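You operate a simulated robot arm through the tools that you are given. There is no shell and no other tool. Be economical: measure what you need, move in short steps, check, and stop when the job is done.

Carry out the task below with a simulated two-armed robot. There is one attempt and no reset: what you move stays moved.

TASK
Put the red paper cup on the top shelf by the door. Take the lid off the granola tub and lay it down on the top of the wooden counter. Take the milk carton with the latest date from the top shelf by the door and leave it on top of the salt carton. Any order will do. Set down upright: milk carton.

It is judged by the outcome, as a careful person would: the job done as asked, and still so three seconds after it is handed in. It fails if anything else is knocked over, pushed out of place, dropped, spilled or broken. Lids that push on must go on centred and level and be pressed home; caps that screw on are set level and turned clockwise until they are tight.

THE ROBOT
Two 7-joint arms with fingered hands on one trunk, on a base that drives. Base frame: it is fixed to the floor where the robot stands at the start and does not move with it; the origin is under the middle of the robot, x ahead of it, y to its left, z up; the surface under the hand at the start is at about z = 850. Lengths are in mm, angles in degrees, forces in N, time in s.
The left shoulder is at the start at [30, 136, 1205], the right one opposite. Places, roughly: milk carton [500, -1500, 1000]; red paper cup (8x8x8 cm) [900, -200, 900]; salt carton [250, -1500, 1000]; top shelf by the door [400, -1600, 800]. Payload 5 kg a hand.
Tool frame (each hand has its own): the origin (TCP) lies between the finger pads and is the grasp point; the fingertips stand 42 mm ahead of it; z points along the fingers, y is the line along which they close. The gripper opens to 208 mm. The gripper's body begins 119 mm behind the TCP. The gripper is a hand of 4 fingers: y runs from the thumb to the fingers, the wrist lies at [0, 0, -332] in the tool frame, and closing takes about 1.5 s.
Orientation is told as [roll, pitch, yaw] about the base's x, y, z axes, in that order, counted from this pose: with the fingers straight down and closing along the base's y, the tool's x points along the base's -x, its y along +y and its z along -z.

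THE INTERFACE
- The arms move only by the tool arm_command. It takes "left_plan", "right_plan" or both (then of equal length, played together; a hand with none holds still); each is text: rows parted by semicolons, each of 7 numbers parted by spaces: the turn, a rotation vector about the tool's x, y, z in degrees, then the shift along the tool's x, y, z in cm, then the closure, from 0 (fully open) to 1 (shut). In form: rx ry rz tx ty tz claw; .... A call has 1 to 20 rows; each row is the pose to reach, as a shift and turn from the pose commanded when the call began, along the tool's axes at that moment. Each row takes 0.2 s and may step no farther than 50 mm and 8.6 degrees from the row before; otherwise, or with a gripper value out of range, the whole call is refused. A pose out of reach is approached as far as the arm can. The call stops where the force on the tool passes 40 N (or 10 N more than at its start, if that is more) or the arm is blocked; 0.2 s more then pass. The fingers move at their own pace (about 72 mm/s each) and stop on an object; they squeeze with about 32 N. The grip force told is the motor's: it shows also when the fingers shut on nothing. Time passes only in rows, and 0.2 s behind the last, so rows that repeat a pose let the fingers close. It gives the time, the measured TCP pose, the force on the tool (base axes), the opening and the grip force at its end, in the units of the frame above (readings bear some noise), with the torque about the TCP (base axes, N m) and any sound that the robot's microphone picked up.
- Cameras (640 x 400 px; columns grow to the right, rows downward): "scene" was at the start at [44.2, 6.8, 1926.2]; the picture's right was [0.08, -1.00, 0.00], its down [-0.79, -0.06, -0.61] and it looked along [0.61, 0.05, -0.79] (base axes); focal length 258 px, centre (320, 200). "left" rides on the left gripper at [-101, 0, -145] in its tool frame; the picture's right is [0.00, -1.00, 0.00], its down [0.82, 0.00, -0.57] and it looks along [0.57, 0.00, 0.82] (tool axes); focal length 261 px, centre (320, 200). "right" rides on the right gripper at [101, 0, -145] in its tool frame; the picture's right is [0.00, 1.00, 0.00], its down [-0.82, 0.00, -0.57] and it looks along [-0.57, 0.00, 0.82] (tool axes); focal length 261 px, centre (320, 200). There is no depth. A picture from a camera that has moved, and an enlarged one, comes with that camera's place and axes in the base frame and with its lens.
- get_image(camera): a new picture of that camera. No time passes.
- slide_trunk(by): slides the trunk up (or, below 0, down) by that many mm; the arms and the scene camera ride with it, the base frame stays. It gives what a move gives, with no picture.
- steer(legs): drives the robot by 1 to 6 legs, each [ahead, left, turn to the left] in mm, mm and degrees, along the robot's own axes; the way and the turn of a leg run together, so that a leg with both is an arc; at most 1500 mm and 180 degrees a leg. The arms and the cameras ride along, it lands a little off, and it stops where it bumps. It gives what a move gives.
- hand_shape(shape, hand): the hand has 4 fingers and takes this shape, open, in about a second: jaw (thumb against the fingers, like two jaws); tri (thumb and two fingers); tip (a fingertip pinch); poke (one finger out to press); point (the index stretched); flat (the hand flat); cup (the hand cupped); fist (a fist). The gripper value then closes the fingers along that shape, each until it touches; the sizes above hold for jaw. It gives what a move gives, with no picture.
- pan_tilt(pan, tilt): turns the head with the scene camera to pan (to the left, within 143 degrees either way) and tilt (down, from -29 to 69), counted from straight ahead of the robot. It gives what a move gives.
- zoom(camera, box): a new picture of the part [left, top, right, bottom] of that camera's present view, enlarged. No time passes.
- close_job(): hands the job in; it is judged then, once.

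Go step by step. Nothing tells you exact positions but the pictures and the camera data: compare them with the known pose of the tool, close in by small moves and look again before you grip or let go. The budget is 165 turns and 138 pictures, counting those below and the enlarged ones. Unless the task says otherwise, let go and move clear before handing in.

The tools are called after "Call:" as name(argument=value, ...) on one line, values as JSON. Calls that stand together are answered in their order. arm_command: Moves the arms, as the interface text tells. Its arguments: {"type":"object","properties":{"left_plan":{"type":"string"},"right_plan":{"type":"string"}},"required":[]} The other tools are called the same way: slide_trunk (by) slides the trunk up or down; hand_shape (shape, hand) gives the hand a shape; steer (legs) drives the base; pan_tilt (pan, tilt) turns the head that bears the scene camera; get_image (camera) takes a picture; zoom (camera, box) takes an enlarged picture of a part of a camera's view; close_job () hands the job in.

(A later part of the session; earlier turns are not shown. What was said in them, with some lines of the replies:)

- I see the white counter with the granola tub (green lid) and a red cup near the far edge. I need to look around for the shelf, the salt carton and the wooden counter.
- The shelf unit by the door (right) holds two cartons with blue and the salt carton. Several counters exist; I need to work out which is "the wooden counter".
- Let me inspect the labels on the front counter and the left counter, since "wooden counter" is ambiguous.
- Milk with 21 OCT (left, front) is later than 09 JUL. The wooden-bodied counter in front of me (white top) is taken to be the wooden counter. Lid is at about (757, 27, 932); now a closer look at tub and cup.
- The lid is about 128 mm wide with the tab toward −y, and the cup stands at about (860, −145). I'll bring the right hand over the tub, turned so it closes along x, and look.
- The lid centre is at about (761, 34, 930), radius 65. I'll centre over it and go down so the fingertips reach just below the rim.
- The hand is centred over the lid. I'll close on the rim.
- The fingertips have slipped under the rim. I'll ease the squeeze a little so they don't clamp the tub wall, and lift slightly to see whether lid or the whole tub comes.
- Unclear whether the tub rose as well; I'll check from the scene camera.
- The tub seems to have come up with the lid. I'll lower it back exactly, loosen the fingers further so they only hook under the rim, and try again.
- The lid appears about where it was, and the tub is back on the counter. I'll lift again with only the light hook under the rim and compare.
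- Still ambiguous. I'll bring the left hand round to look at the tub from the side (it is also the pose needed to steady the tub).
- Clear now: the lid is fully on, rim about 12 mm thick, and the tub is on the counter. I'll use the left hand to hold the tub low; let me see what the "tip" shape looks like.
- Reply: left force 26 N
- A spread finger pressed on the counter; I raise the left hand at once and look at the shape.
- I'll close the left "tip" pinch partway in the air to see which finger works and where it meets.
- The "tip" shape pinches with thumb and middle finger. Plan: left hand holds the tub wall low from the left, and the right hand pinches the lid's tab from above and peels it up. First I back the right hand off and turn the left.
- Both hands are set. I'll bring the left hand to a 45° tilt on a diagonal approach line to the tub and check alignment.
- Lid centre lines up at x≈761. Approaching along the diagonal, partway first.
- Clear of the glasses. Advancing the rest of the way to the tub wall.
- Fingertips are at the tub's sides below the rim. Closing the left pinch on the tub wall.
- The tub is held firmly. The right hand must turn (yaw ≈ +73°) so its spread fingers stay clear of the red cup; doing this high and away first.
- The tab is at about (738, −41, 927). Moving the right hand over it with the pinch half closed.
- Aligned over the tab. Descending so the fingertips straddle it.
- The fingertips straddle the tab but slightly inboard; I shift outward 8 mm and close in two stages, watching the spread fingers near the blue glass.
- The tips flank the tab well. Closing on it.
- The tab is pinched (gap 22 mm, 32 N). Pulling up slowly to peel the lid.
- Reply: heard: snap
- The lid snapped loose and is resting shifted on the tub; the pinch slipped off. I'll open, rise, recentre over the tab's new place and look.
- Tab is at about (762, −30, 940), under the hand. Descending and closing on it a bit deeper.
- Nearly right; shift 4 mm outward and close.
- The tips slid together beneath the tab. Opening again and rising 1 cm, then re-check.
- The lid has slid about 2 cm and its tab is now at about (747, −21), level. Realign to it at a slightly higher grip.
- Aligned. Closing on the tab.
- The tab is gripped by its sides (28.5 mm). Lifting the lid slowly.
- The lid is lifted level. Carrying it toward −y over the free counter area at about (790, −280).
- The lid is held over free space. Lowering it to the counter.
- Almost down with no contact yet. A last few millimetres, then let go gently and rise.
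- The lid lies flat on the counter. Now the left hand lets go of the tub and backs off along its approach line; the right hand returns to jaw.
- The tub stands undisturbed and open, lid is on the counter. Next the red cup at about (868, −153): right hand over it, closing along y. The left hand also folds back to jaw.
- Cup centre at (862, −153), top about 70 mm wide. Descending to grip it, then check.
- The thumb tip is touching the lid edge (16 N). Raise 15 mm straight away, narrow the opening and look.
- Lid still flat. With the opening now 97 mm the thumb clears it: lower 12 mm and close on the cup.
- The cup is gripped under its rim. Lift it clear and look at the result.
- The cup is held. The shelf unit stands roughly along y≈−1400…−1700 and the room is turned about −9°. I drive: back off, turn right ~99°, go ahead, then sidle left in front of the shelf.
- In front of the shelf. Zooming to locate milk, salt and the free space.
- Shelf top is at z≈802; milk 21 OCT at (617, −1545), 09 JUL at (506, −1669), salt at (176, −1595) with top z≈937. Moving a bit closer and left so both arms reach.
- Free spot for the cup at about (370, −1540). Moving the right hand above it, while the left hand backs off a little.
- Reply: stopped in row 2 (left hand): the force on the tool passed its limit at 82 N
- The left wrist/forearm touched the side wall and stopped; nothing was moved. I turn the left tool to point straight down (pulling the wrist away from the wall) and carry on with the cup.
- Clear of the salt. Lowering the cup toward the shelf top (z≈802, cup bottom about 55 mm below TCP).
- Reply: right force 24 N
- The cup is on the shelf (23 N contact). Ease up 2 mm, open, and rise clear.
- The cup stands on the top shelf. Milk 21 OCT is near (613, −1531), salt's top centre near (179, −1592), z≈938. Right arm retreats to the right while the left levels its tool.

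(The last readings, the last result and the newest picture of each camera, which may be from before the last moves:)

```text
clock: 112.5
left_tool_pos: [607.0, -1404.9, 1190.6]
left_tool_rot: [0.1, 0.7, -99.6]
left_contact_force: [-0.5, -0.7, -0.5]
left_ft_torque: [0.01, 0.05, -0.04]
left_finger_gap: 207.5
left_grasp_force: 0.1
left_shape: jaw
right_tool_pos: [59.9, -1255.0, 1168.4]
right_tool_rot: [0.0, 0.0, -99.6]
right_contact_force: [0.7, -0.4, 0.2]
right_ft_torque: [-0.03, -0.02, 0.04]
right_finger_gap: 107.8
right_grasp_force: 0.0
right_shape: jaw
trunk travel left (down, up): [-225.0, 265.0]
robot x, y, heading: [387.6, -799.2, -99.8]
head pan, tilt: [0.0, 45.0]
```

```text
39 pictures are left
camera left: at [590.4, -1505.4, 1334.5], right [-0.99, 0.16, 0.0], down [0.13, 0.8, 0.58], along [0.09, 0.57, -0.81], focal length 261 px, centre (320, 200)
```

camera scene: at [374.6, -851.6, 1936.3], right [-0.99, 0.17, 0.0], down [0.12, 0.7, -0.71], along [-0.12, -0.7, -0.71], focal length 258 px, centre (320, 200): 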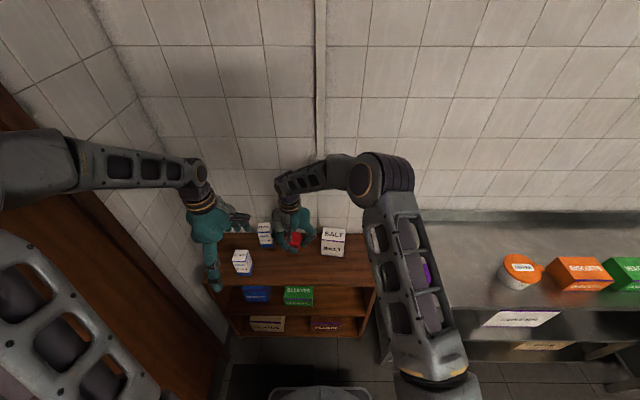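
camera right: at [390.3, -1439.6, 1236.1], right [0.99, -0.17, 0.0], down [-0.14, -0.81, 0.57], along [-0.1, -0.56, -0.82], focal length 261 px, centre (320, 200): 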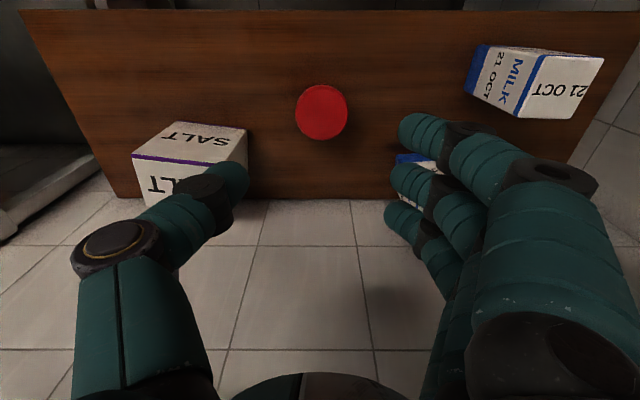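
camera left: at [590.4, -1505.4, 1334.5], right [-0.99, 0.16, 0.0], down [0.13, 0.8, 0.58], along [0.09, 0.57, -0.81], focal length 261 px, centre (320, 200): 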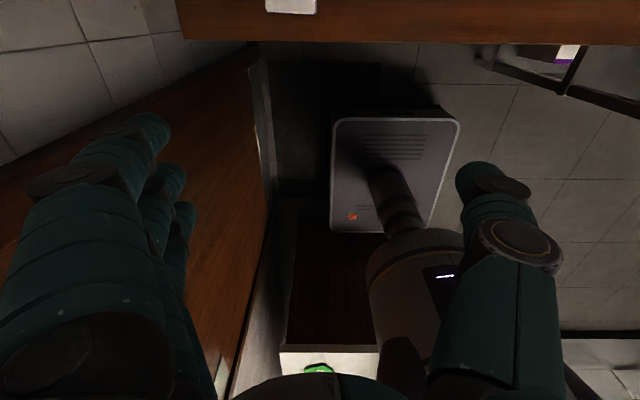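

The left tool is straight and square to the shelf. Because of the back wall, I tilt it 20° (wrist toward me) and bring it above the milk carton.

Call:
arm_command(left_plan="0 -5 0 -3 0.7 2.5 0; 0 -10 0 -6 1.4 5 0; 0 -15 0 -9 2 7.5 0.1; 0 -20 0 -12.3 2.7 10 0.2; 0 -20 0 -12.3 2.7 10 0.25; 0 -20 0 -12.3 2.7 10 0.25")

Call:
get_image(camera="left")

Call:
zoom(camera="scene", box=[180, 160, 380, 290])

```text
clock: 113.9
left_tool_pos: [613.2, -1527.5, 1087.8]
left_tool_rot: [0.1, -19.2, -99.7]
left_contact_force: [0.3, 0.5, -0.7]
left_ft_torque: [0.09, 0.02, -0.02]
left_finger_gap: 156.3
left_grasp_force: 0.2
left_shape: jaw
right_tool_pos: [59.4, -1253.7, 1167.7]
right_tool_rot: [0.0, 0.0, -99.6]
right_contact_force: [0.3, -0.1, 0.5]
right_ft_torque: [0.05, 0.02, 0.01]
right_finger_gap: 107.9
right_grasp_force: 0.2
right_shape: jaw
trunk travel left (down, up): [-225.0, 265.0]
robot x, y, heading: [383.3, -801.1, -99.6]
head pan, tilt: [0.0, 45.0]
```

```text
38 pictures are left
camera left: at [605.6, -1574.5, 1257.6], right [-0.99, 0.16, 0.0], down [0.16, 0.95, 0.27], along [0.04, 0.27, -0.96], focal length 261 px, centre (320, 200)
```

left: 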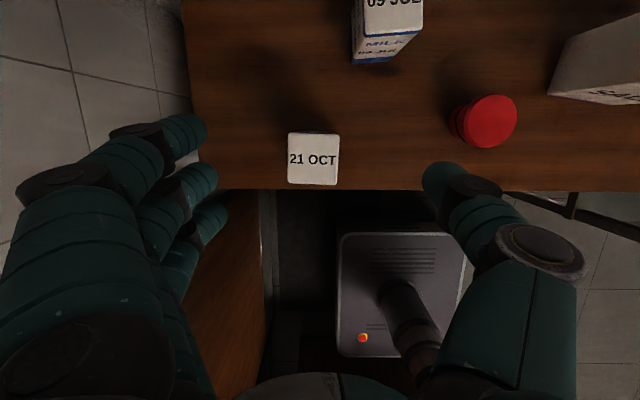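

```text
3.08 times, centred on (280, 225) of scene
camera zoom: at [374.6, -853.4, 1936.2], right [-0.99, 0.17, 0.0], down [0.12, 0.7, -0.71], along [-0.12, -0.7, -0.71], focal length 794 px, centre (443, 123)
```

zoom: 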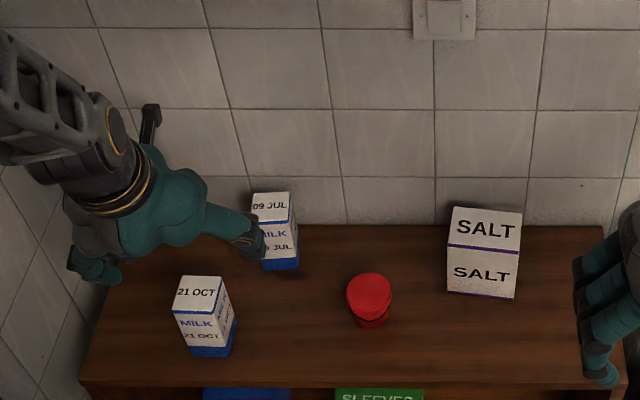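

The milk's top is centred at about (618, −1540), square to the hand. Going straight down around it.

Call:
arm_command(left_plan="0 0 0 -1.1 0.7 0.4 0.3; 0 0 0 -0.2 0.7 3 0.38; 0 0 0 1.1 0.7 6.6 0.4; 0 0 0 2.2 0.7 9.9 0.4; 0 0 0 3.3 0.7 13 0.4; 0 0 0 4.1 0.7 15.3 0.4; 0 0 0 4.6 0.7 16.7 0.4; 0 0 0 4.6 0.7 16.7 0.4")

Call:
get_image(camera="left")

Call:
zoom(camera="scene", box=[180, 160, 380, 290])

```text
clock: 115.7
left_tool_pos: [619.2, -1541.4, 916.0]
left_tool_rot: [-0.1, -19.3, -99.7]
left_contact_force: [-0.4, 0.5, 0.0]
left_ft_torque: [-0.03, -0.04, 0.02]
left_finger_gap: 125.6
left_grasp_force: 0.0
left_shape: jaw
right_tool_pos: [59.2, -1253.5, 1168.1]
right_tool_rot: [-0.1, 0.0, -99.6]
right_contact_force: [-0.6, -1.0, 0.0]
right_ft_torque: [-0.02, -0.04, -0.02]
right_finger_gap: 107.4
right_grasp_force: 0.1
right_shape: jaw
trunk travel left (down, up): [-225.0, 265.0]
robot x, y, heading: [386.4, -803.7, -99.4]
head pan, tilt: [0.0, 45.0]
```

```text
36 pictures are left
camera left: at [610.5, -1587.3, 1085.2], right [-0.99, 0.16, 0.0], down [0.16, 0.95, 0.27], along [0.04, 0.27, -0.96], focal length 261 px, centre (320, 200)
```

left: 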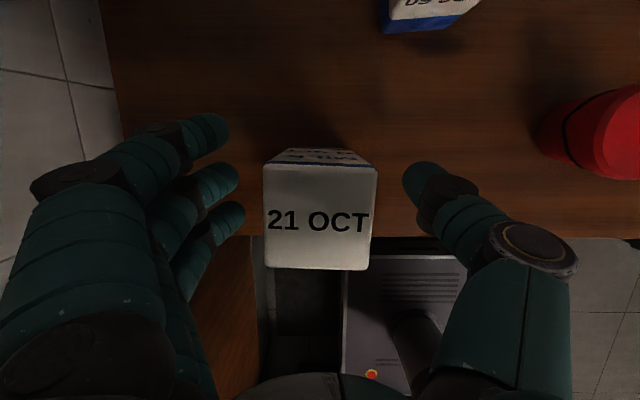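

```text
3.08 times, centred on (280, 225) of scene
camera zoom: at [374.2, -852.0, 1936.3], right [-0.99, 0.17, 0.0], down [0.12, 0.7, -0.71], along [-0.12, -0.7, -0.71], focal length 794 px, centre (443, 123)
```

zoom: 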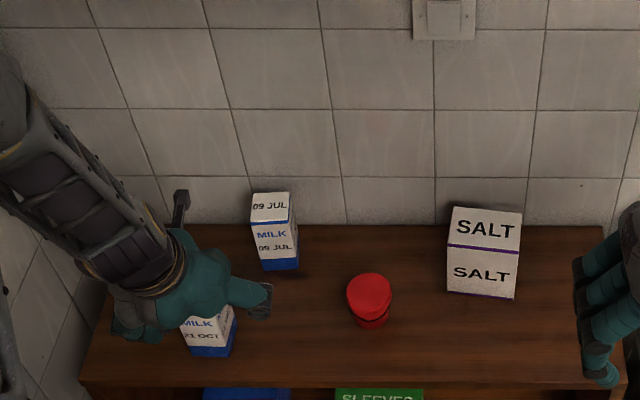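

Centred around the carton. Lower 1 cm more and close.

Call:
arm_command(left_plan="0 0 0 0.33 0 0.94 0.4; 0 0 0 0.33 0 0.94 0.5; 0 0 0 0.33 0 0.94 0.65; 0 0 0 0.33 0 0.94 0.8; 0 0 0 0.33 0 0.94 1; 0 0 0 0.33 0 0.94 1; 0 0 0 0.33 0 0.94 1")

Call:
get_image(camera="left")

```text
clock: 117.3
left_tool_pos: [618.8, -1539.1, 904.3]
left_tool_rot: [0.1, -19.1, -99.7]
left_contact_force: [-0.9, 0.6, 1.0]
left_ft_torque: [0.17, -0.01, -0.04]
left_finger_gap: 46.8
left_grasp_force: 32.2
left_shape: jaw
right_tool_pos: [60.4, -1254.0, 1168.4]
right_tool_rot: [0.0, 0.1, -99.6]
right_contact_force: [-0.1, 0.2, -0.1]
right_ft_torque: [-0.01, 0.0, 0.01]
right_finger_gap: 107.4
right_grasp_force: 0.1
right_shape: jaw
trunk travel left (down, up): [-225.0, 265.0]
robot x, y, heading: [385.0, -800.5, -99.9]
head pan, tilt: [0.0, 45.0]
```

```text
34 pictures are left
camera left: at [610.7, -1587.5, 1075.0], right [-0.99, 0.16, 0.0], down [0.16, 0.95, 0.27], along [0.04, 0.27, -0.96], focal length 261 px, centre (320, 200)
```

left: 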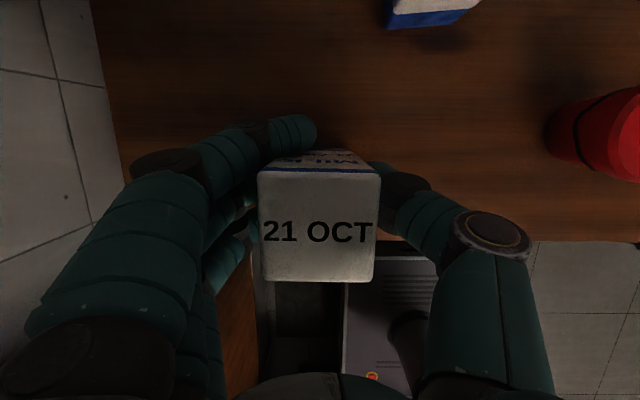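

The carton is gripped squarely. Lifting straight up, while the right arm moves further away.

Call:
arm_command(left_plan="0 0 0 -0.33 0 -0.94 1; 0 0 0 -1 0 -2.8 1; 0 0 0 -2 0 -5.7 1; 0 0 0 -3.3 0 -9.4 1; 0 0 0 -4.6 0 -13.2 1; 0 0 0 -5.9 0 -17 1; 0 0 0 -6.6 0 -18.9 1; 0 0 0 -6.6 0 -18.9 1", right_plan="0 0 0 1 -2 0 0.48; 0 0 0 2 -4 0 0.48; 0 0 0 3 -7 0 0.48; 0 0 0 4 -10 0 0.48; 0 0 0 5 -13 0 0.48; 0 0 0 6 -16 0 0.48; 0 0 0 7 -18 0 0.48; 0 0 0 7 -18 0 0.48")

Call:
get_image(camera="scene")

Call:
get_image(camera="left")

```text
clock: 119.1
left_tool_pos: [618.1, -1541.8, 1106.5]
left_tool_rot: [0.0, -19.2, -99.5]
left_contact_force: [0.2, 0.0, -4.9]
left_ft_torque: [0.04, 0.05, 0.0]
left_finger_gap: 46.6
left_grasp_force: 32.1
left_shape: jaw
right_tool_pos: [-105.1, -1156.7, 1169.2]
right_tool_rot: [0.1, 0.0, -99.6]
right_contact_force: [0.2, -0.3, -0.1]
right_ft_torque: [0.01, 0.03, -0.02]
right_finger_gap: 107.6
right_grasp_force: 0.0
right_shape: jaw
trunk travel left (down, up): [-225.0, 265.0]
robot x, y, heading: [387.8, -800.4, -99.2]
head pan, tilt: [0.0, 45.0]
```

```text
33 pictures are left
camera scene: at [375.1, -853.4, 1936.1], right [-0.99, 0.17, 0.0], down [0.12, 0.7, -0.71], along [-0.12, -0.7, -0.71], focal length 258 px, centre (320, 200)
```

scene: 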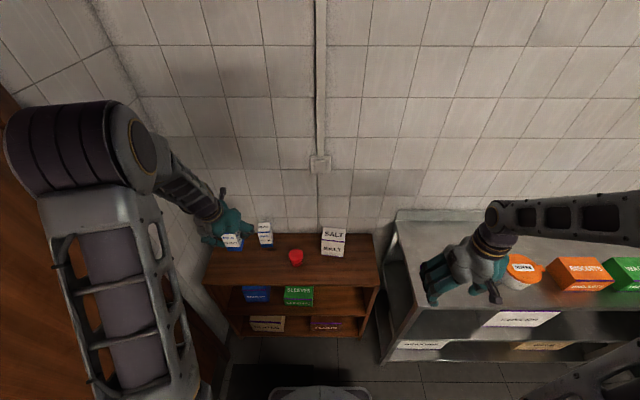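

```text
32 pictures are left
camera left: at [610.8, -1589.3, 1276.7], right [-0.99, 0.16, 0.0], down [0.16, 0.95, 0.27], along [0.04, 0.27, -0.96], focal length 261 px, centre (320, 200)
```

left: 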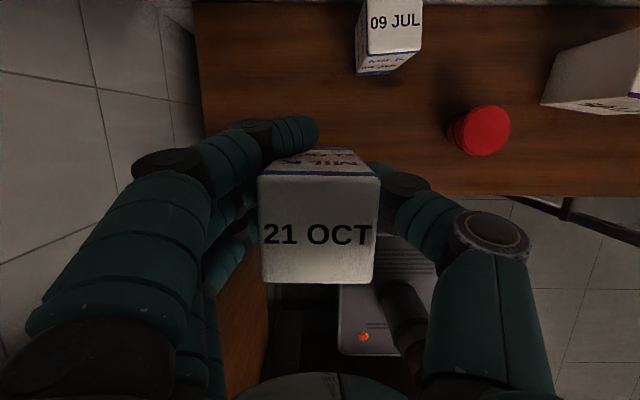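

Carrying the milk sideways to above the salt carton.

Call:
arm_command(left_plan="0 0 0 -0.6 -2 0.2 1; 0 0 0 -1.5 -5.4 0.5 1; 0 0 0 -2.6 -9.4 0.9 1; 0 0 0 -3.7 -13.5 1.3 1; 0 0 0 -4.9 -17.8 1.7 1; 0 0 0 -6 -22 2.1 1; 0 0 0 -7.2 -26.2 2.5 1; 0 0 0 -8.3 -30.4 2.9 1; 0 0 0 -9.5 -34.6 3.3 1; 0 0 0 -10.5 -38.3 3.6 1; 0 0 0 -11.2 -41 3.9 1; 0 0 0 -11.6 -42.4 4 1; 0 0 0 -11.6 -42.4 4 1")

Call:
get_image(camera="scene")

Call:
get_image(camera="left")

Call:
get_image(camera="right")

```text
clock: 121.9
left_tool_pos: [178.3, -1589.5, 1105.8]
left_tool_rot: [0.0, -19.2, -99.7]
left_contact_force: [0.7, -0.3, -4.6]
left_ft_torque: [-0.02, 0.02, -0.01]
left_finger_gap: 46.7
left_grasp_force: 32.0
left_shape: jaw
right_tool_pos: [-105.3, -1156.1, 1168.6]
right_tool_rot: [0.0, 0.0, -99.6]
right_contact_force: [0.4, 0.0, -1.0]
right_ft_torque: [0.0, 0.01, 0.02]
right_finger_gap: 107.3
right_grasp_force: 0.2
right_shape: jaw
trunk travel left (down, up): [-225.0, 265.0]
robot x, y, heading: [383.5, -806.9, -99.3]
head pan, tilt: [0.0, 45.0]
```

```text
31 pictures are left
camera scene: at [374.4, -852.7, 1936.2], right [-0.99, 0.17, 0.0], down [0.12, 0.7, -0.71], along [-0.12, -0.7, -0.71], focal length 258 px, centre (320, 200)
```

scene: 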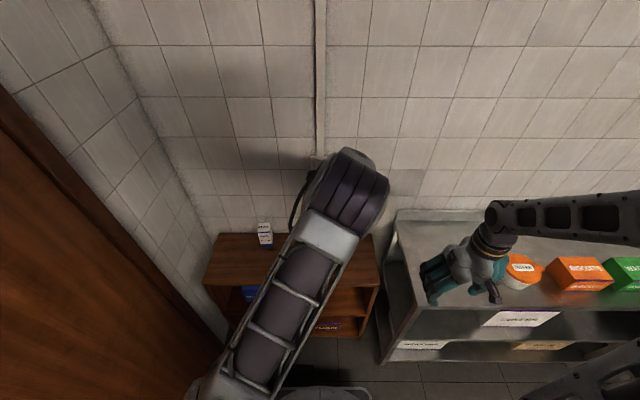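

```text
30 pictures are left
camera left: at [170.5, -1638.0, 1276.0], right [-0.99, 0.16, 0.0], down [0.16, 0.95, 0.27], along [0.04, 0.27, -0.96], focal length 261 px, centre (320, 200)
```

left: 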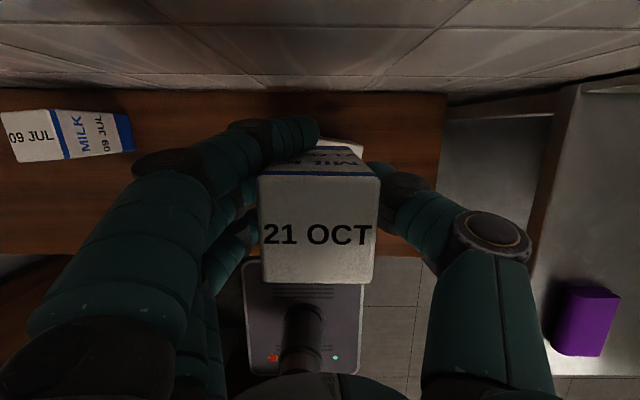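

```text
29 pictures are left
camera right: at [-88.3, -1057.3, 1315.0], right [0.99, -0.17, 0.0], down [-0.14, -0.81, 0.57], along [-0.1, -0.56, -0.82], focal length 261 px, centre (320, 200)
```

right: 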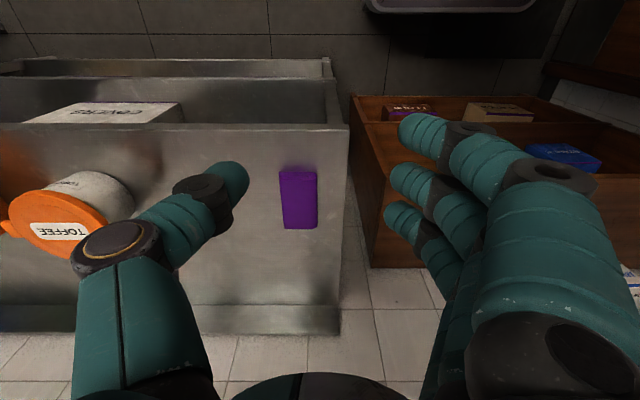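

The scene view is blocked by the left arm. I yaw the right hand 35° so its camera can watch the salt carton.

Call:
arm_command(right_plan="0 0 -7 0 0 0 0.48; 0 0 -14 0 0 0 0.48; 0 0 -21 0 0 0 0.48; 0 0 -28 0 0 0 0.48; 0 0 -35 0 0 0 0.48; 0 0 -35 0 0 0 0.48")

Call:
get_image(camera="right")

```text
clock: 123.3
left_tool_pos: [178.4, -1590.6, 1106.2]
left_tool_rot: [0.0, -19.1, -99.6]
left_contact_force: [-0.3, -0.3, -4.9]
left_ft_torque: [-0.01, 0.03, -0.01]
left_finger_gap: 46.5
left_grasp_force: 31.9
left_shape: jaw
right_tool_pos: [-104.1, -1156.5, 1169.9]
right_tool_rot: [0.0, 0.0, -64.5]
right_contact_force: [0.0, -0.1, -0.3]
right_ft_torque: [0.02, 0.02, 0.01]
right_finger_gap: 107.6
right_grasp_force: 0.2
right_shape: jaw
trunk travel left (down, up): [-225.0, 265.0]
robot x, y, heading: [389.8, -800.9, -99.8]
head pan, tilt: [0.0, 45.0]
```

```text
28 pictures are left
camera right: at [-148.1, -1064.9, 1315.1], right [0.9, 0.43, 0.0], down [0.35, -0.74, 0.57], along [0.24, -0.52, -0.82], focal length 261 px, centre (320, 200)
```

right: 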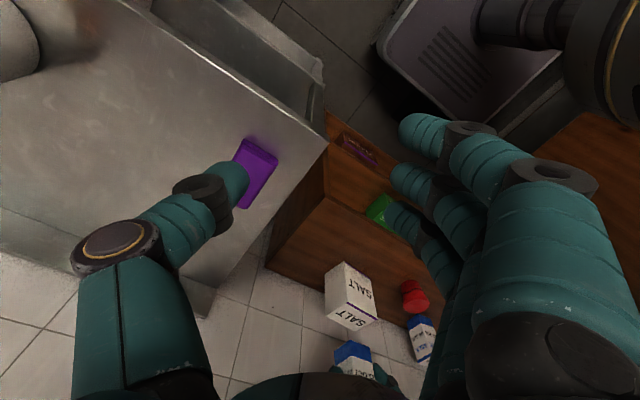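

Call:
zoom(camera="right", box=[290, 250, 430, 390])

```text
2.86 times, centred on (360, 320) of right
camera zoom: at [-148.1, -1064.9, 1315.1], right [0.9, 0.43, 0.0], down [0.35, -0.74, 0.57], along [0.24, -0.52, -0.82], focal length 745 px, centre (206, -143)
```

zoom: 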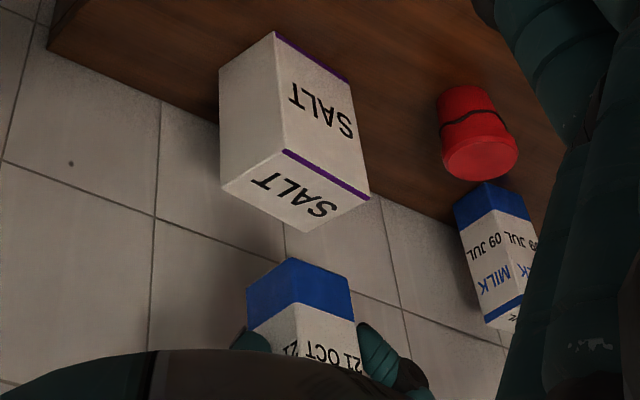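

Salt top is centred near (182, −1592); milk is nearly aligned. Lowering to about 2 cm above it (and 6 mm toward me), then checking.

Call:
arm_command(left_plan="0 0 0 1 0 1.3 1; 0 0 0 1.7 0 2.9 1; 0 0 0 2.25 0 4.6 1; 0 0 0 2.25 0 4.6 1")

Call:
zoom(camera="right", box=[290, 250, 430, 390])

Call:
zoom(camera="left", box=[220, 90, 420, 300])

```text
clock: 124.3
left_tool_pos: [179.4, -1584.0, 1054.1]
left_tool_rot: [0.0, -19.2, -99.7]
left_contact_force: [0.1, 0.7, -4.5]
left_ft_torque: [-0.05, 0.01, 0.0]
left_finger_gap: 46.4
left_grasp_force: 32.1
left_shape: jaw
right_tool_pos: [-104.6, -1155.6, 1169.1]
right_tool_rot: [0.0, 0.0, -64.6]
right_contact_force: [0.0, 0.2, -0.4]
right_ft_torque: [-0.05, -0.02, 0.03]
right_finger_gap: 107.7
right_grasp_force: 0.1
right_shape: jaw
trunk travel left (down, up): [-225.0, 265.0]
robot x, y, heading: [384.5, -801.7, -99.2]
head pan, tilt: [0.0, 45.0]
```

```text
2.86 times, centred on (360, 320) of right
camera zoom: at [-147.8, -1064.5, 1315.3], right [0.91, 0.43, 0.0], down [0.35, -0.74, 0.57], along [0.24, -0.52, -0.82], focal length 745 px, centre (206, -143)
```

zoom: 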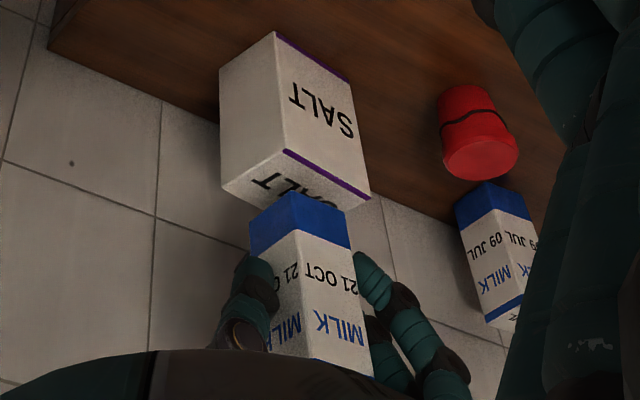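

```text
1.90 times, centred on (320, 195) of left
camera zoom: at [172.3, -1630.9, 1225.3], right [-0.99, 0.16, 0.0], down [0.16, 0.95, 0.27], along [0.04, 0.27, -0.96], focal length 496 px, centre (320, 210)
```

zoom: 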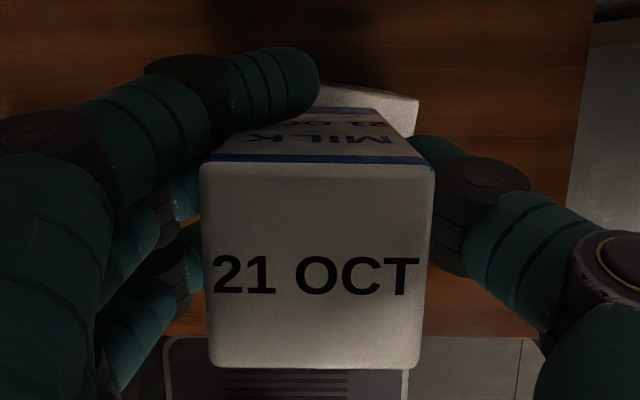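

Projected downward, the milk's base falls within the salt's top face, centres nearly matching. Lowering gently.

Call:
arm_command(left_plan="0 0 0 0.2 0 0.57 1; 0 0 0 0.36 0 1.04 1; 0 0 0 0.46 0 1.32 1; 0 0 0 0.53 0 1.51 1; 0 0 0 0.53 0 1.51 1")

```text
clock: 125.5
left_tool_pos: [180.7, -1584.8, 1038.9]
left_tool_rot: [0.0, -19.2, -99.7]
left_contact_force: [-0.1, 0.4, -4.8]
left_ft_torque: [0.0, -0.01, 0.0]
left_finger_gap: 46.4
left_grasp_force: 32.5
left_shape: jaw
right_tool_pos: [-105.3, -1155.6, 1169.6]
right_tool_rot: [0.0, 0.0, -64.6]
right_contact_force: [0.3, 0.4, -1.0]
right_ft_torque: [0.0, -0.02, 0.02]
right_finger_gap: 107.9
right_grasp_force: 0.0
right_shape: jaw
trunk travel left (down, up): [-225.0, 265.0]
robot x, y, heading: [383.3, -803.0, -99.7]
head pan, tilt: [0.0, 45.0]
```

Call:
zoom(camera="right", box=[290, 250, 430, 390])

Call:
arm_command(left_plan="0 0 0 0.07 0 0.19 1; 0 0 0 0.13 0 0.38 1; 0 0 0 0.13 0 0.38 1")

```text
2.86 times, centred on (360, 320) of right
camera zoom: at [-148.0, -1064.8, 1315.1], right [0.91, 0.43, 0.0], down [0.35, -0.74, 0.57], along [0.24, -0.52, -0.82], focal length 745 px, centre (206, -143)
```

zoom: 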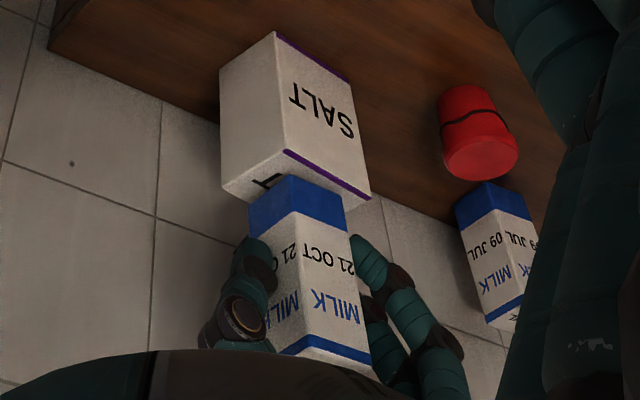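

```text
clock: 126.3
left_tool_pos: [179.7, -1584.9, 1036.3]
left_tool_rot: [0.0, -19.3, -99.8]
left_contact_force: [-0.4, -0.7, -1.8]
left_ft_torque: [0.11, 0.0, -0.01]
left_finger_gap: 46.2
left_grasp_force: 31.7
left_shape: jaw
right_tool_pos: [-104.4, -1155.9, 1168.4]
right_tool_rot: [0.0, 0.0, -64.7]
right_contact_force: [-0.8, -0.5, 0.5]
right_ft_torque: [-0.02, 0.0, 0.01]
right_finger_gap: 107.6
right_grasp_force: 0.2
right_shape: jaw
trunk travel left (down, up): [-225.0, 265.0]
robot x, y, heading: [387.6, -804.2, -99.7]
head pan, tilt: [0.0, 45.0]
```

First contact felt. The milk sits a touch toward the back; lift 4 mm, shift 7 mm toward me, and lower again.

Call:
arm_command(left_plan="0 0 0 -0.1 0 -0.4 1; 0 0 0 0.5 0 -0.6 1; 0 0 0 0.59 0 -0.42 1; 0 0 0 0.66 0 -0.23 1; 0 0 0 0.72 0 -0.05 1; 0 0 0 0.72 0 -0.05 1")

Call:
zoom(camera="right", box=[290, 250, 430, 390])

```text
clock: 127.7
left_tool_pos: [180.9, -1578.7, 1034.8]
left_tool_rot: [0.1, -19.4, -99.8]
left_contact_force: [0.1, -2.1, 4.8]
left_ft_torque: [0.17, -0.09, -0.01]
left_finger_gap: 46.7
left_grasp_force: 32.0
left_shape: jaw
right_tool_pos: [-104.6, -1156.5, 1169.8]
right_tool_rot: [0.0, 0.1, -64.7]
right_contact_force: [-0.3, 0.6, 1.0]
right_ft_torque: [-0.04, -0.02, -0.02]
right_finger_gap: 107.8
right_grasp_force: 0.0
right_shape: jaw
trunk travel left (down, up): [-225.0, 265.0]
robot x, y, heading: [384.4, -801.2, -99.9]
head pan, tilt: [0.0, 45.0]
```

```text
2.86 times, centred on (360, 320) of right
camera zoom: at [-147.8, -1064.4, 1315.4], right [0.91, 0.43, 0.0], down [0.35, -0.74, 0.57], along [0.24, -0.52, -0.82], focal length 745 px, centre (206, -143)
```

zoom: 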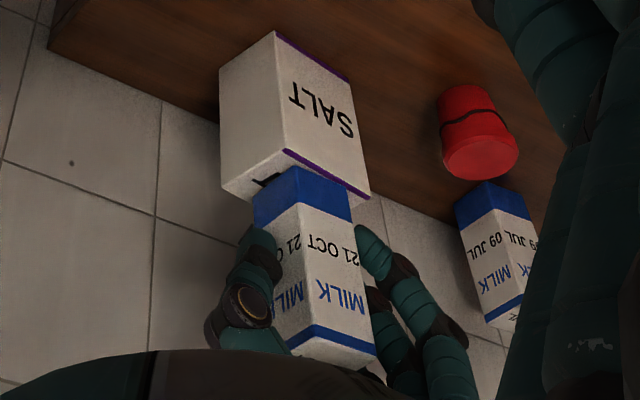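

The milk rests on the salt carton's top. Open gently and rise clear.

Call:
arm_command(left_plan="0 0 0 0 0 0 0.85; 0 0 0 0 0 0 0.72; 0 0 0 0 0 0 0.65; 0 0 0 0 0 0 0.58; 0 0 0 0 0 0 0.5; 0 0 0 0 0 0 0.45; 0 0 0 0 0 0 0.45; 0 0 0 -0.66 0 -1.9 0.45; 0 0 0 -1.6 0 -4.7 0.45; 0 0 0 -3 0 -8.5 0.45; 0 0 0 -4.3 0 -12.3 0.45; 0 0 0 -5.6 0 -16 0.45; 0 0 0 -6.6 0 -18.9 0.45; 0 0 0 -6.6 0 -18.9 0.45")

Call:
zoom(camera="right", box=[290, 230, 430, 390])

Call:
get_image(camera="left")

```text
clock: 130.7
left_tool_pos: [182.3, -1576.8, 1233.6]
left_tool_rot: [0.1, -19.2, -99.7]
left_contact_force: [0.9, -1.1, 0.1]
left_ft_torque: [0.03, -0.06, 0.04]
left_finger_gap: 113.4
left_grasp_force: 0.0
left_shape: jaw
right_tool_pos: [-105.3, -1156.4, 1169.5]
right_tool_rot: [0.0, 0.0, -64.7]
right_contact_force: [-0.6, 0.7, -0.3]
right_ft_torque: [0.01, -0.04, -0.02]
right_finger_gap: 107.6
right_grasp_force: 0.0
right_shape: jaw
trunk travel left (down, up): [-225.0, 265.0]
robot x, y, heading: [383.5, -805.3, -99.8]
head pan, tilt: [0.0, 45.0]
```

```text
2.50 times, centred on (360, 310) of right
camera zoom: at [-148.4, -1064.9, 1314.9], right [0.91, 0.43, 0.0], down [0.35, -0.74, 0.57], along [0.24, -0.52, -0.82], focal length 652 px, centre (220, -75)
```

zoom: 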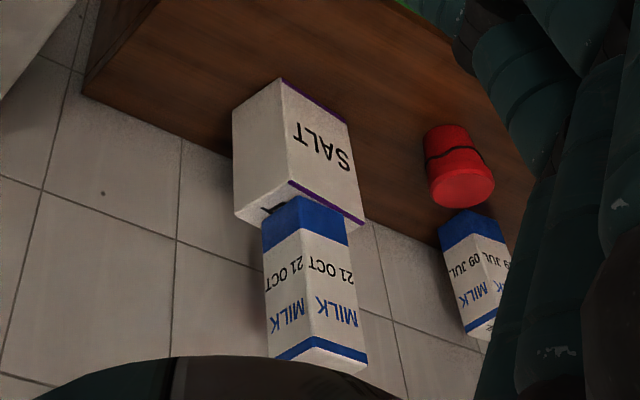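

```text
21 pictures are left
camera left: at [174.4, -1624.2, 1403.3], right [-0.99, 0.16, 0.0], down [0.16, 0.95, 0.27], along [0.04, 0.27, -0.96], focal length 261 px, centre (320, 200)
```

left: 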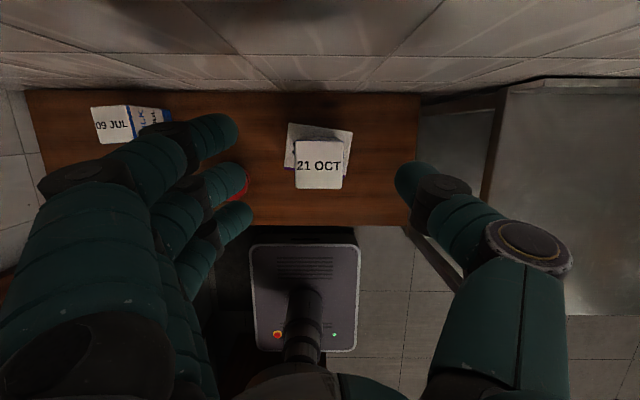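

The milk stands upright on the salt carton. I withdraw the left arm to see the whole shelf once more.

Call:
arm_command(left_plan="0 0 0 2 2 -3 0.45; 0 0 0 5 5 -4 0.45; 0 0 0 9 8 -4 0.45; 0 0 0 13 11 -4 0.45; 0 0 0 17 14 -4 0.45; 0 0 0 20 17 -4 0.45; 0 0 0 22 20 -4 0.45; 0 0 0 23 23 -4 0.45; 0 0 0 23 26 -4 0.45; 0 0 0 23 29 -4 0.45")

Call:
zoom(camera="scene", box=[180, 160, 420, 320])

Call:
pan_tilt(pan=125, tilt=50)

Call:
get_image(camera="scene")

```text
clock: 132.9
left_tool_pos: [508.1, -1398.4, 1196.6]
left_tool_rot: [-0.1, -19.2, -99.8]
left_contact_force: [-0.7, 0.3, 0.4]
left_ft_torque: [0.0, 0.12, 0.0]
left_finger_gap: 113.9
left_grasp_force: 0.0
left_shape: jaw
right_tool_pos: [-103.9, -1155.2, 1169.5]
right_tool_rot: [0.1, 0.0, -64.6]
right_contact_force: [0.0, -0.1, 1.0]
right_ft_torque: [0.0, 0.09, -0.01]
right_finger_gap: 107.6
right_grasp_force: 0.0
right_shape: jaw
trunk travel left (down, up): [-225.0, 265.0]
robot x, y, heading: [382.8, -803.5, -99.5]
head pan, tilt: [0.0, 45.0]
```

```text
2.50 times, centred on (300, 240) of scene
camera zoom: at [376.2, -851.9, 1936.3], right [-0.99, 0.17, 0.0], down [0.12, 0.7, -0.71], along [-0.12, -0.7, -0.71], focal length 645 px, centre (370, 100)
```

zoom: 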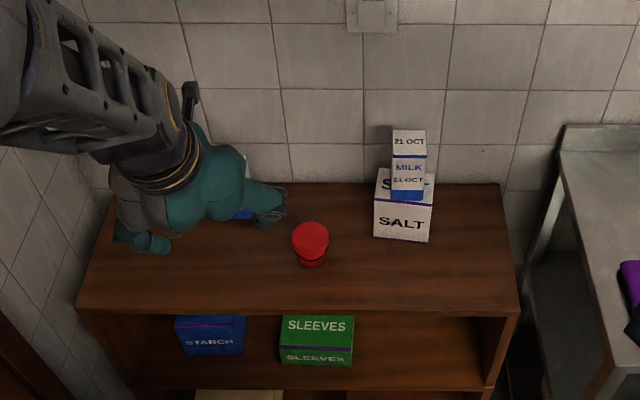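

```text
clock: 134.9
left_tool_pos: [507.0, -1398.4, 1196.9]
left_tool_rot: [0.0, -19.4, -99.7]
left_contact_force: [0.4, -1.0, 0.2]
left_ft_torque: [0.0, 0.0, -0.02]
left_finger_gap: 113.9
left_grasp_force: 0.1
left_shape: jaw
right_tool_pos: [-104.7, -1156.3, 1169.7]
right_tool_rot: [-0.1, -0.1, -64.6]
right_contact_force: [-0.4, -1.0, -0.2]
right_ft_torque: [0.0, 0.01, 0.0]
right_finger_gap: 107.4
right_grasp_force: 0.1
right_shape: jaw
trunk travel left (down, up): [-225.0, 265.0]
robot x, y, heading: [382.3, -799.1, -99.3]
head pan, tilt: [125.0, 50.0]
```

```text
19 pictures are left
camera scene: at [457.4, -739.0, 1929.4], right [0.43, -0.9, 0.0], down [-0.69, -0.33, -0.64], along [0.58, 0.28, -0.77], focal length 258 px, centre (320, 200)
```

scene: 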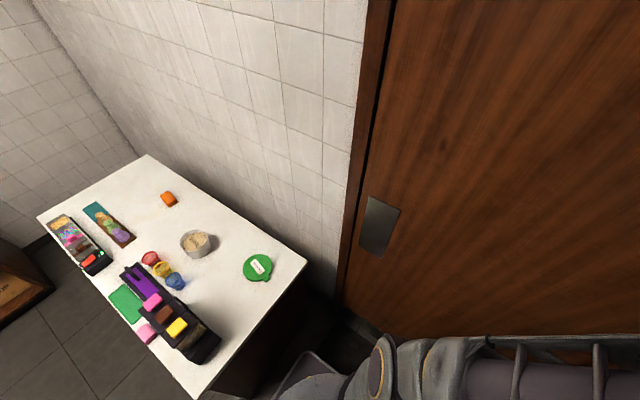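

Everything is in place: the milk is upright on the salt carton, the red cup is on the shelf, and the lid lies flat on the counter beside the upright tub. Nothing else looks disturbed.

Call:
close_job()

```text
The job is handed in.
```

I've handed in the job with all three parts done, but I had to guess which counter you meant by "the wooden counter".

- **Red cup:** it stands on the top shelf by the door.
- **Granola lid:** it lies flat on the white-topped counter with the wooden front, the one the tub stands on. Another counter nearby has a wooden body and a steel top. If you meant that one, the lid is in the wrong place.
- **Milk:** the 21 OCT carton (the other is dated 09 JUL) stands upright on the salt carton.

Two things were touched on the way: my thumb pressed on the edge of the lid, and my left arm bumped the side wall. The lid stayed flat, and nothing else looked moved or spilled in the last pictures.
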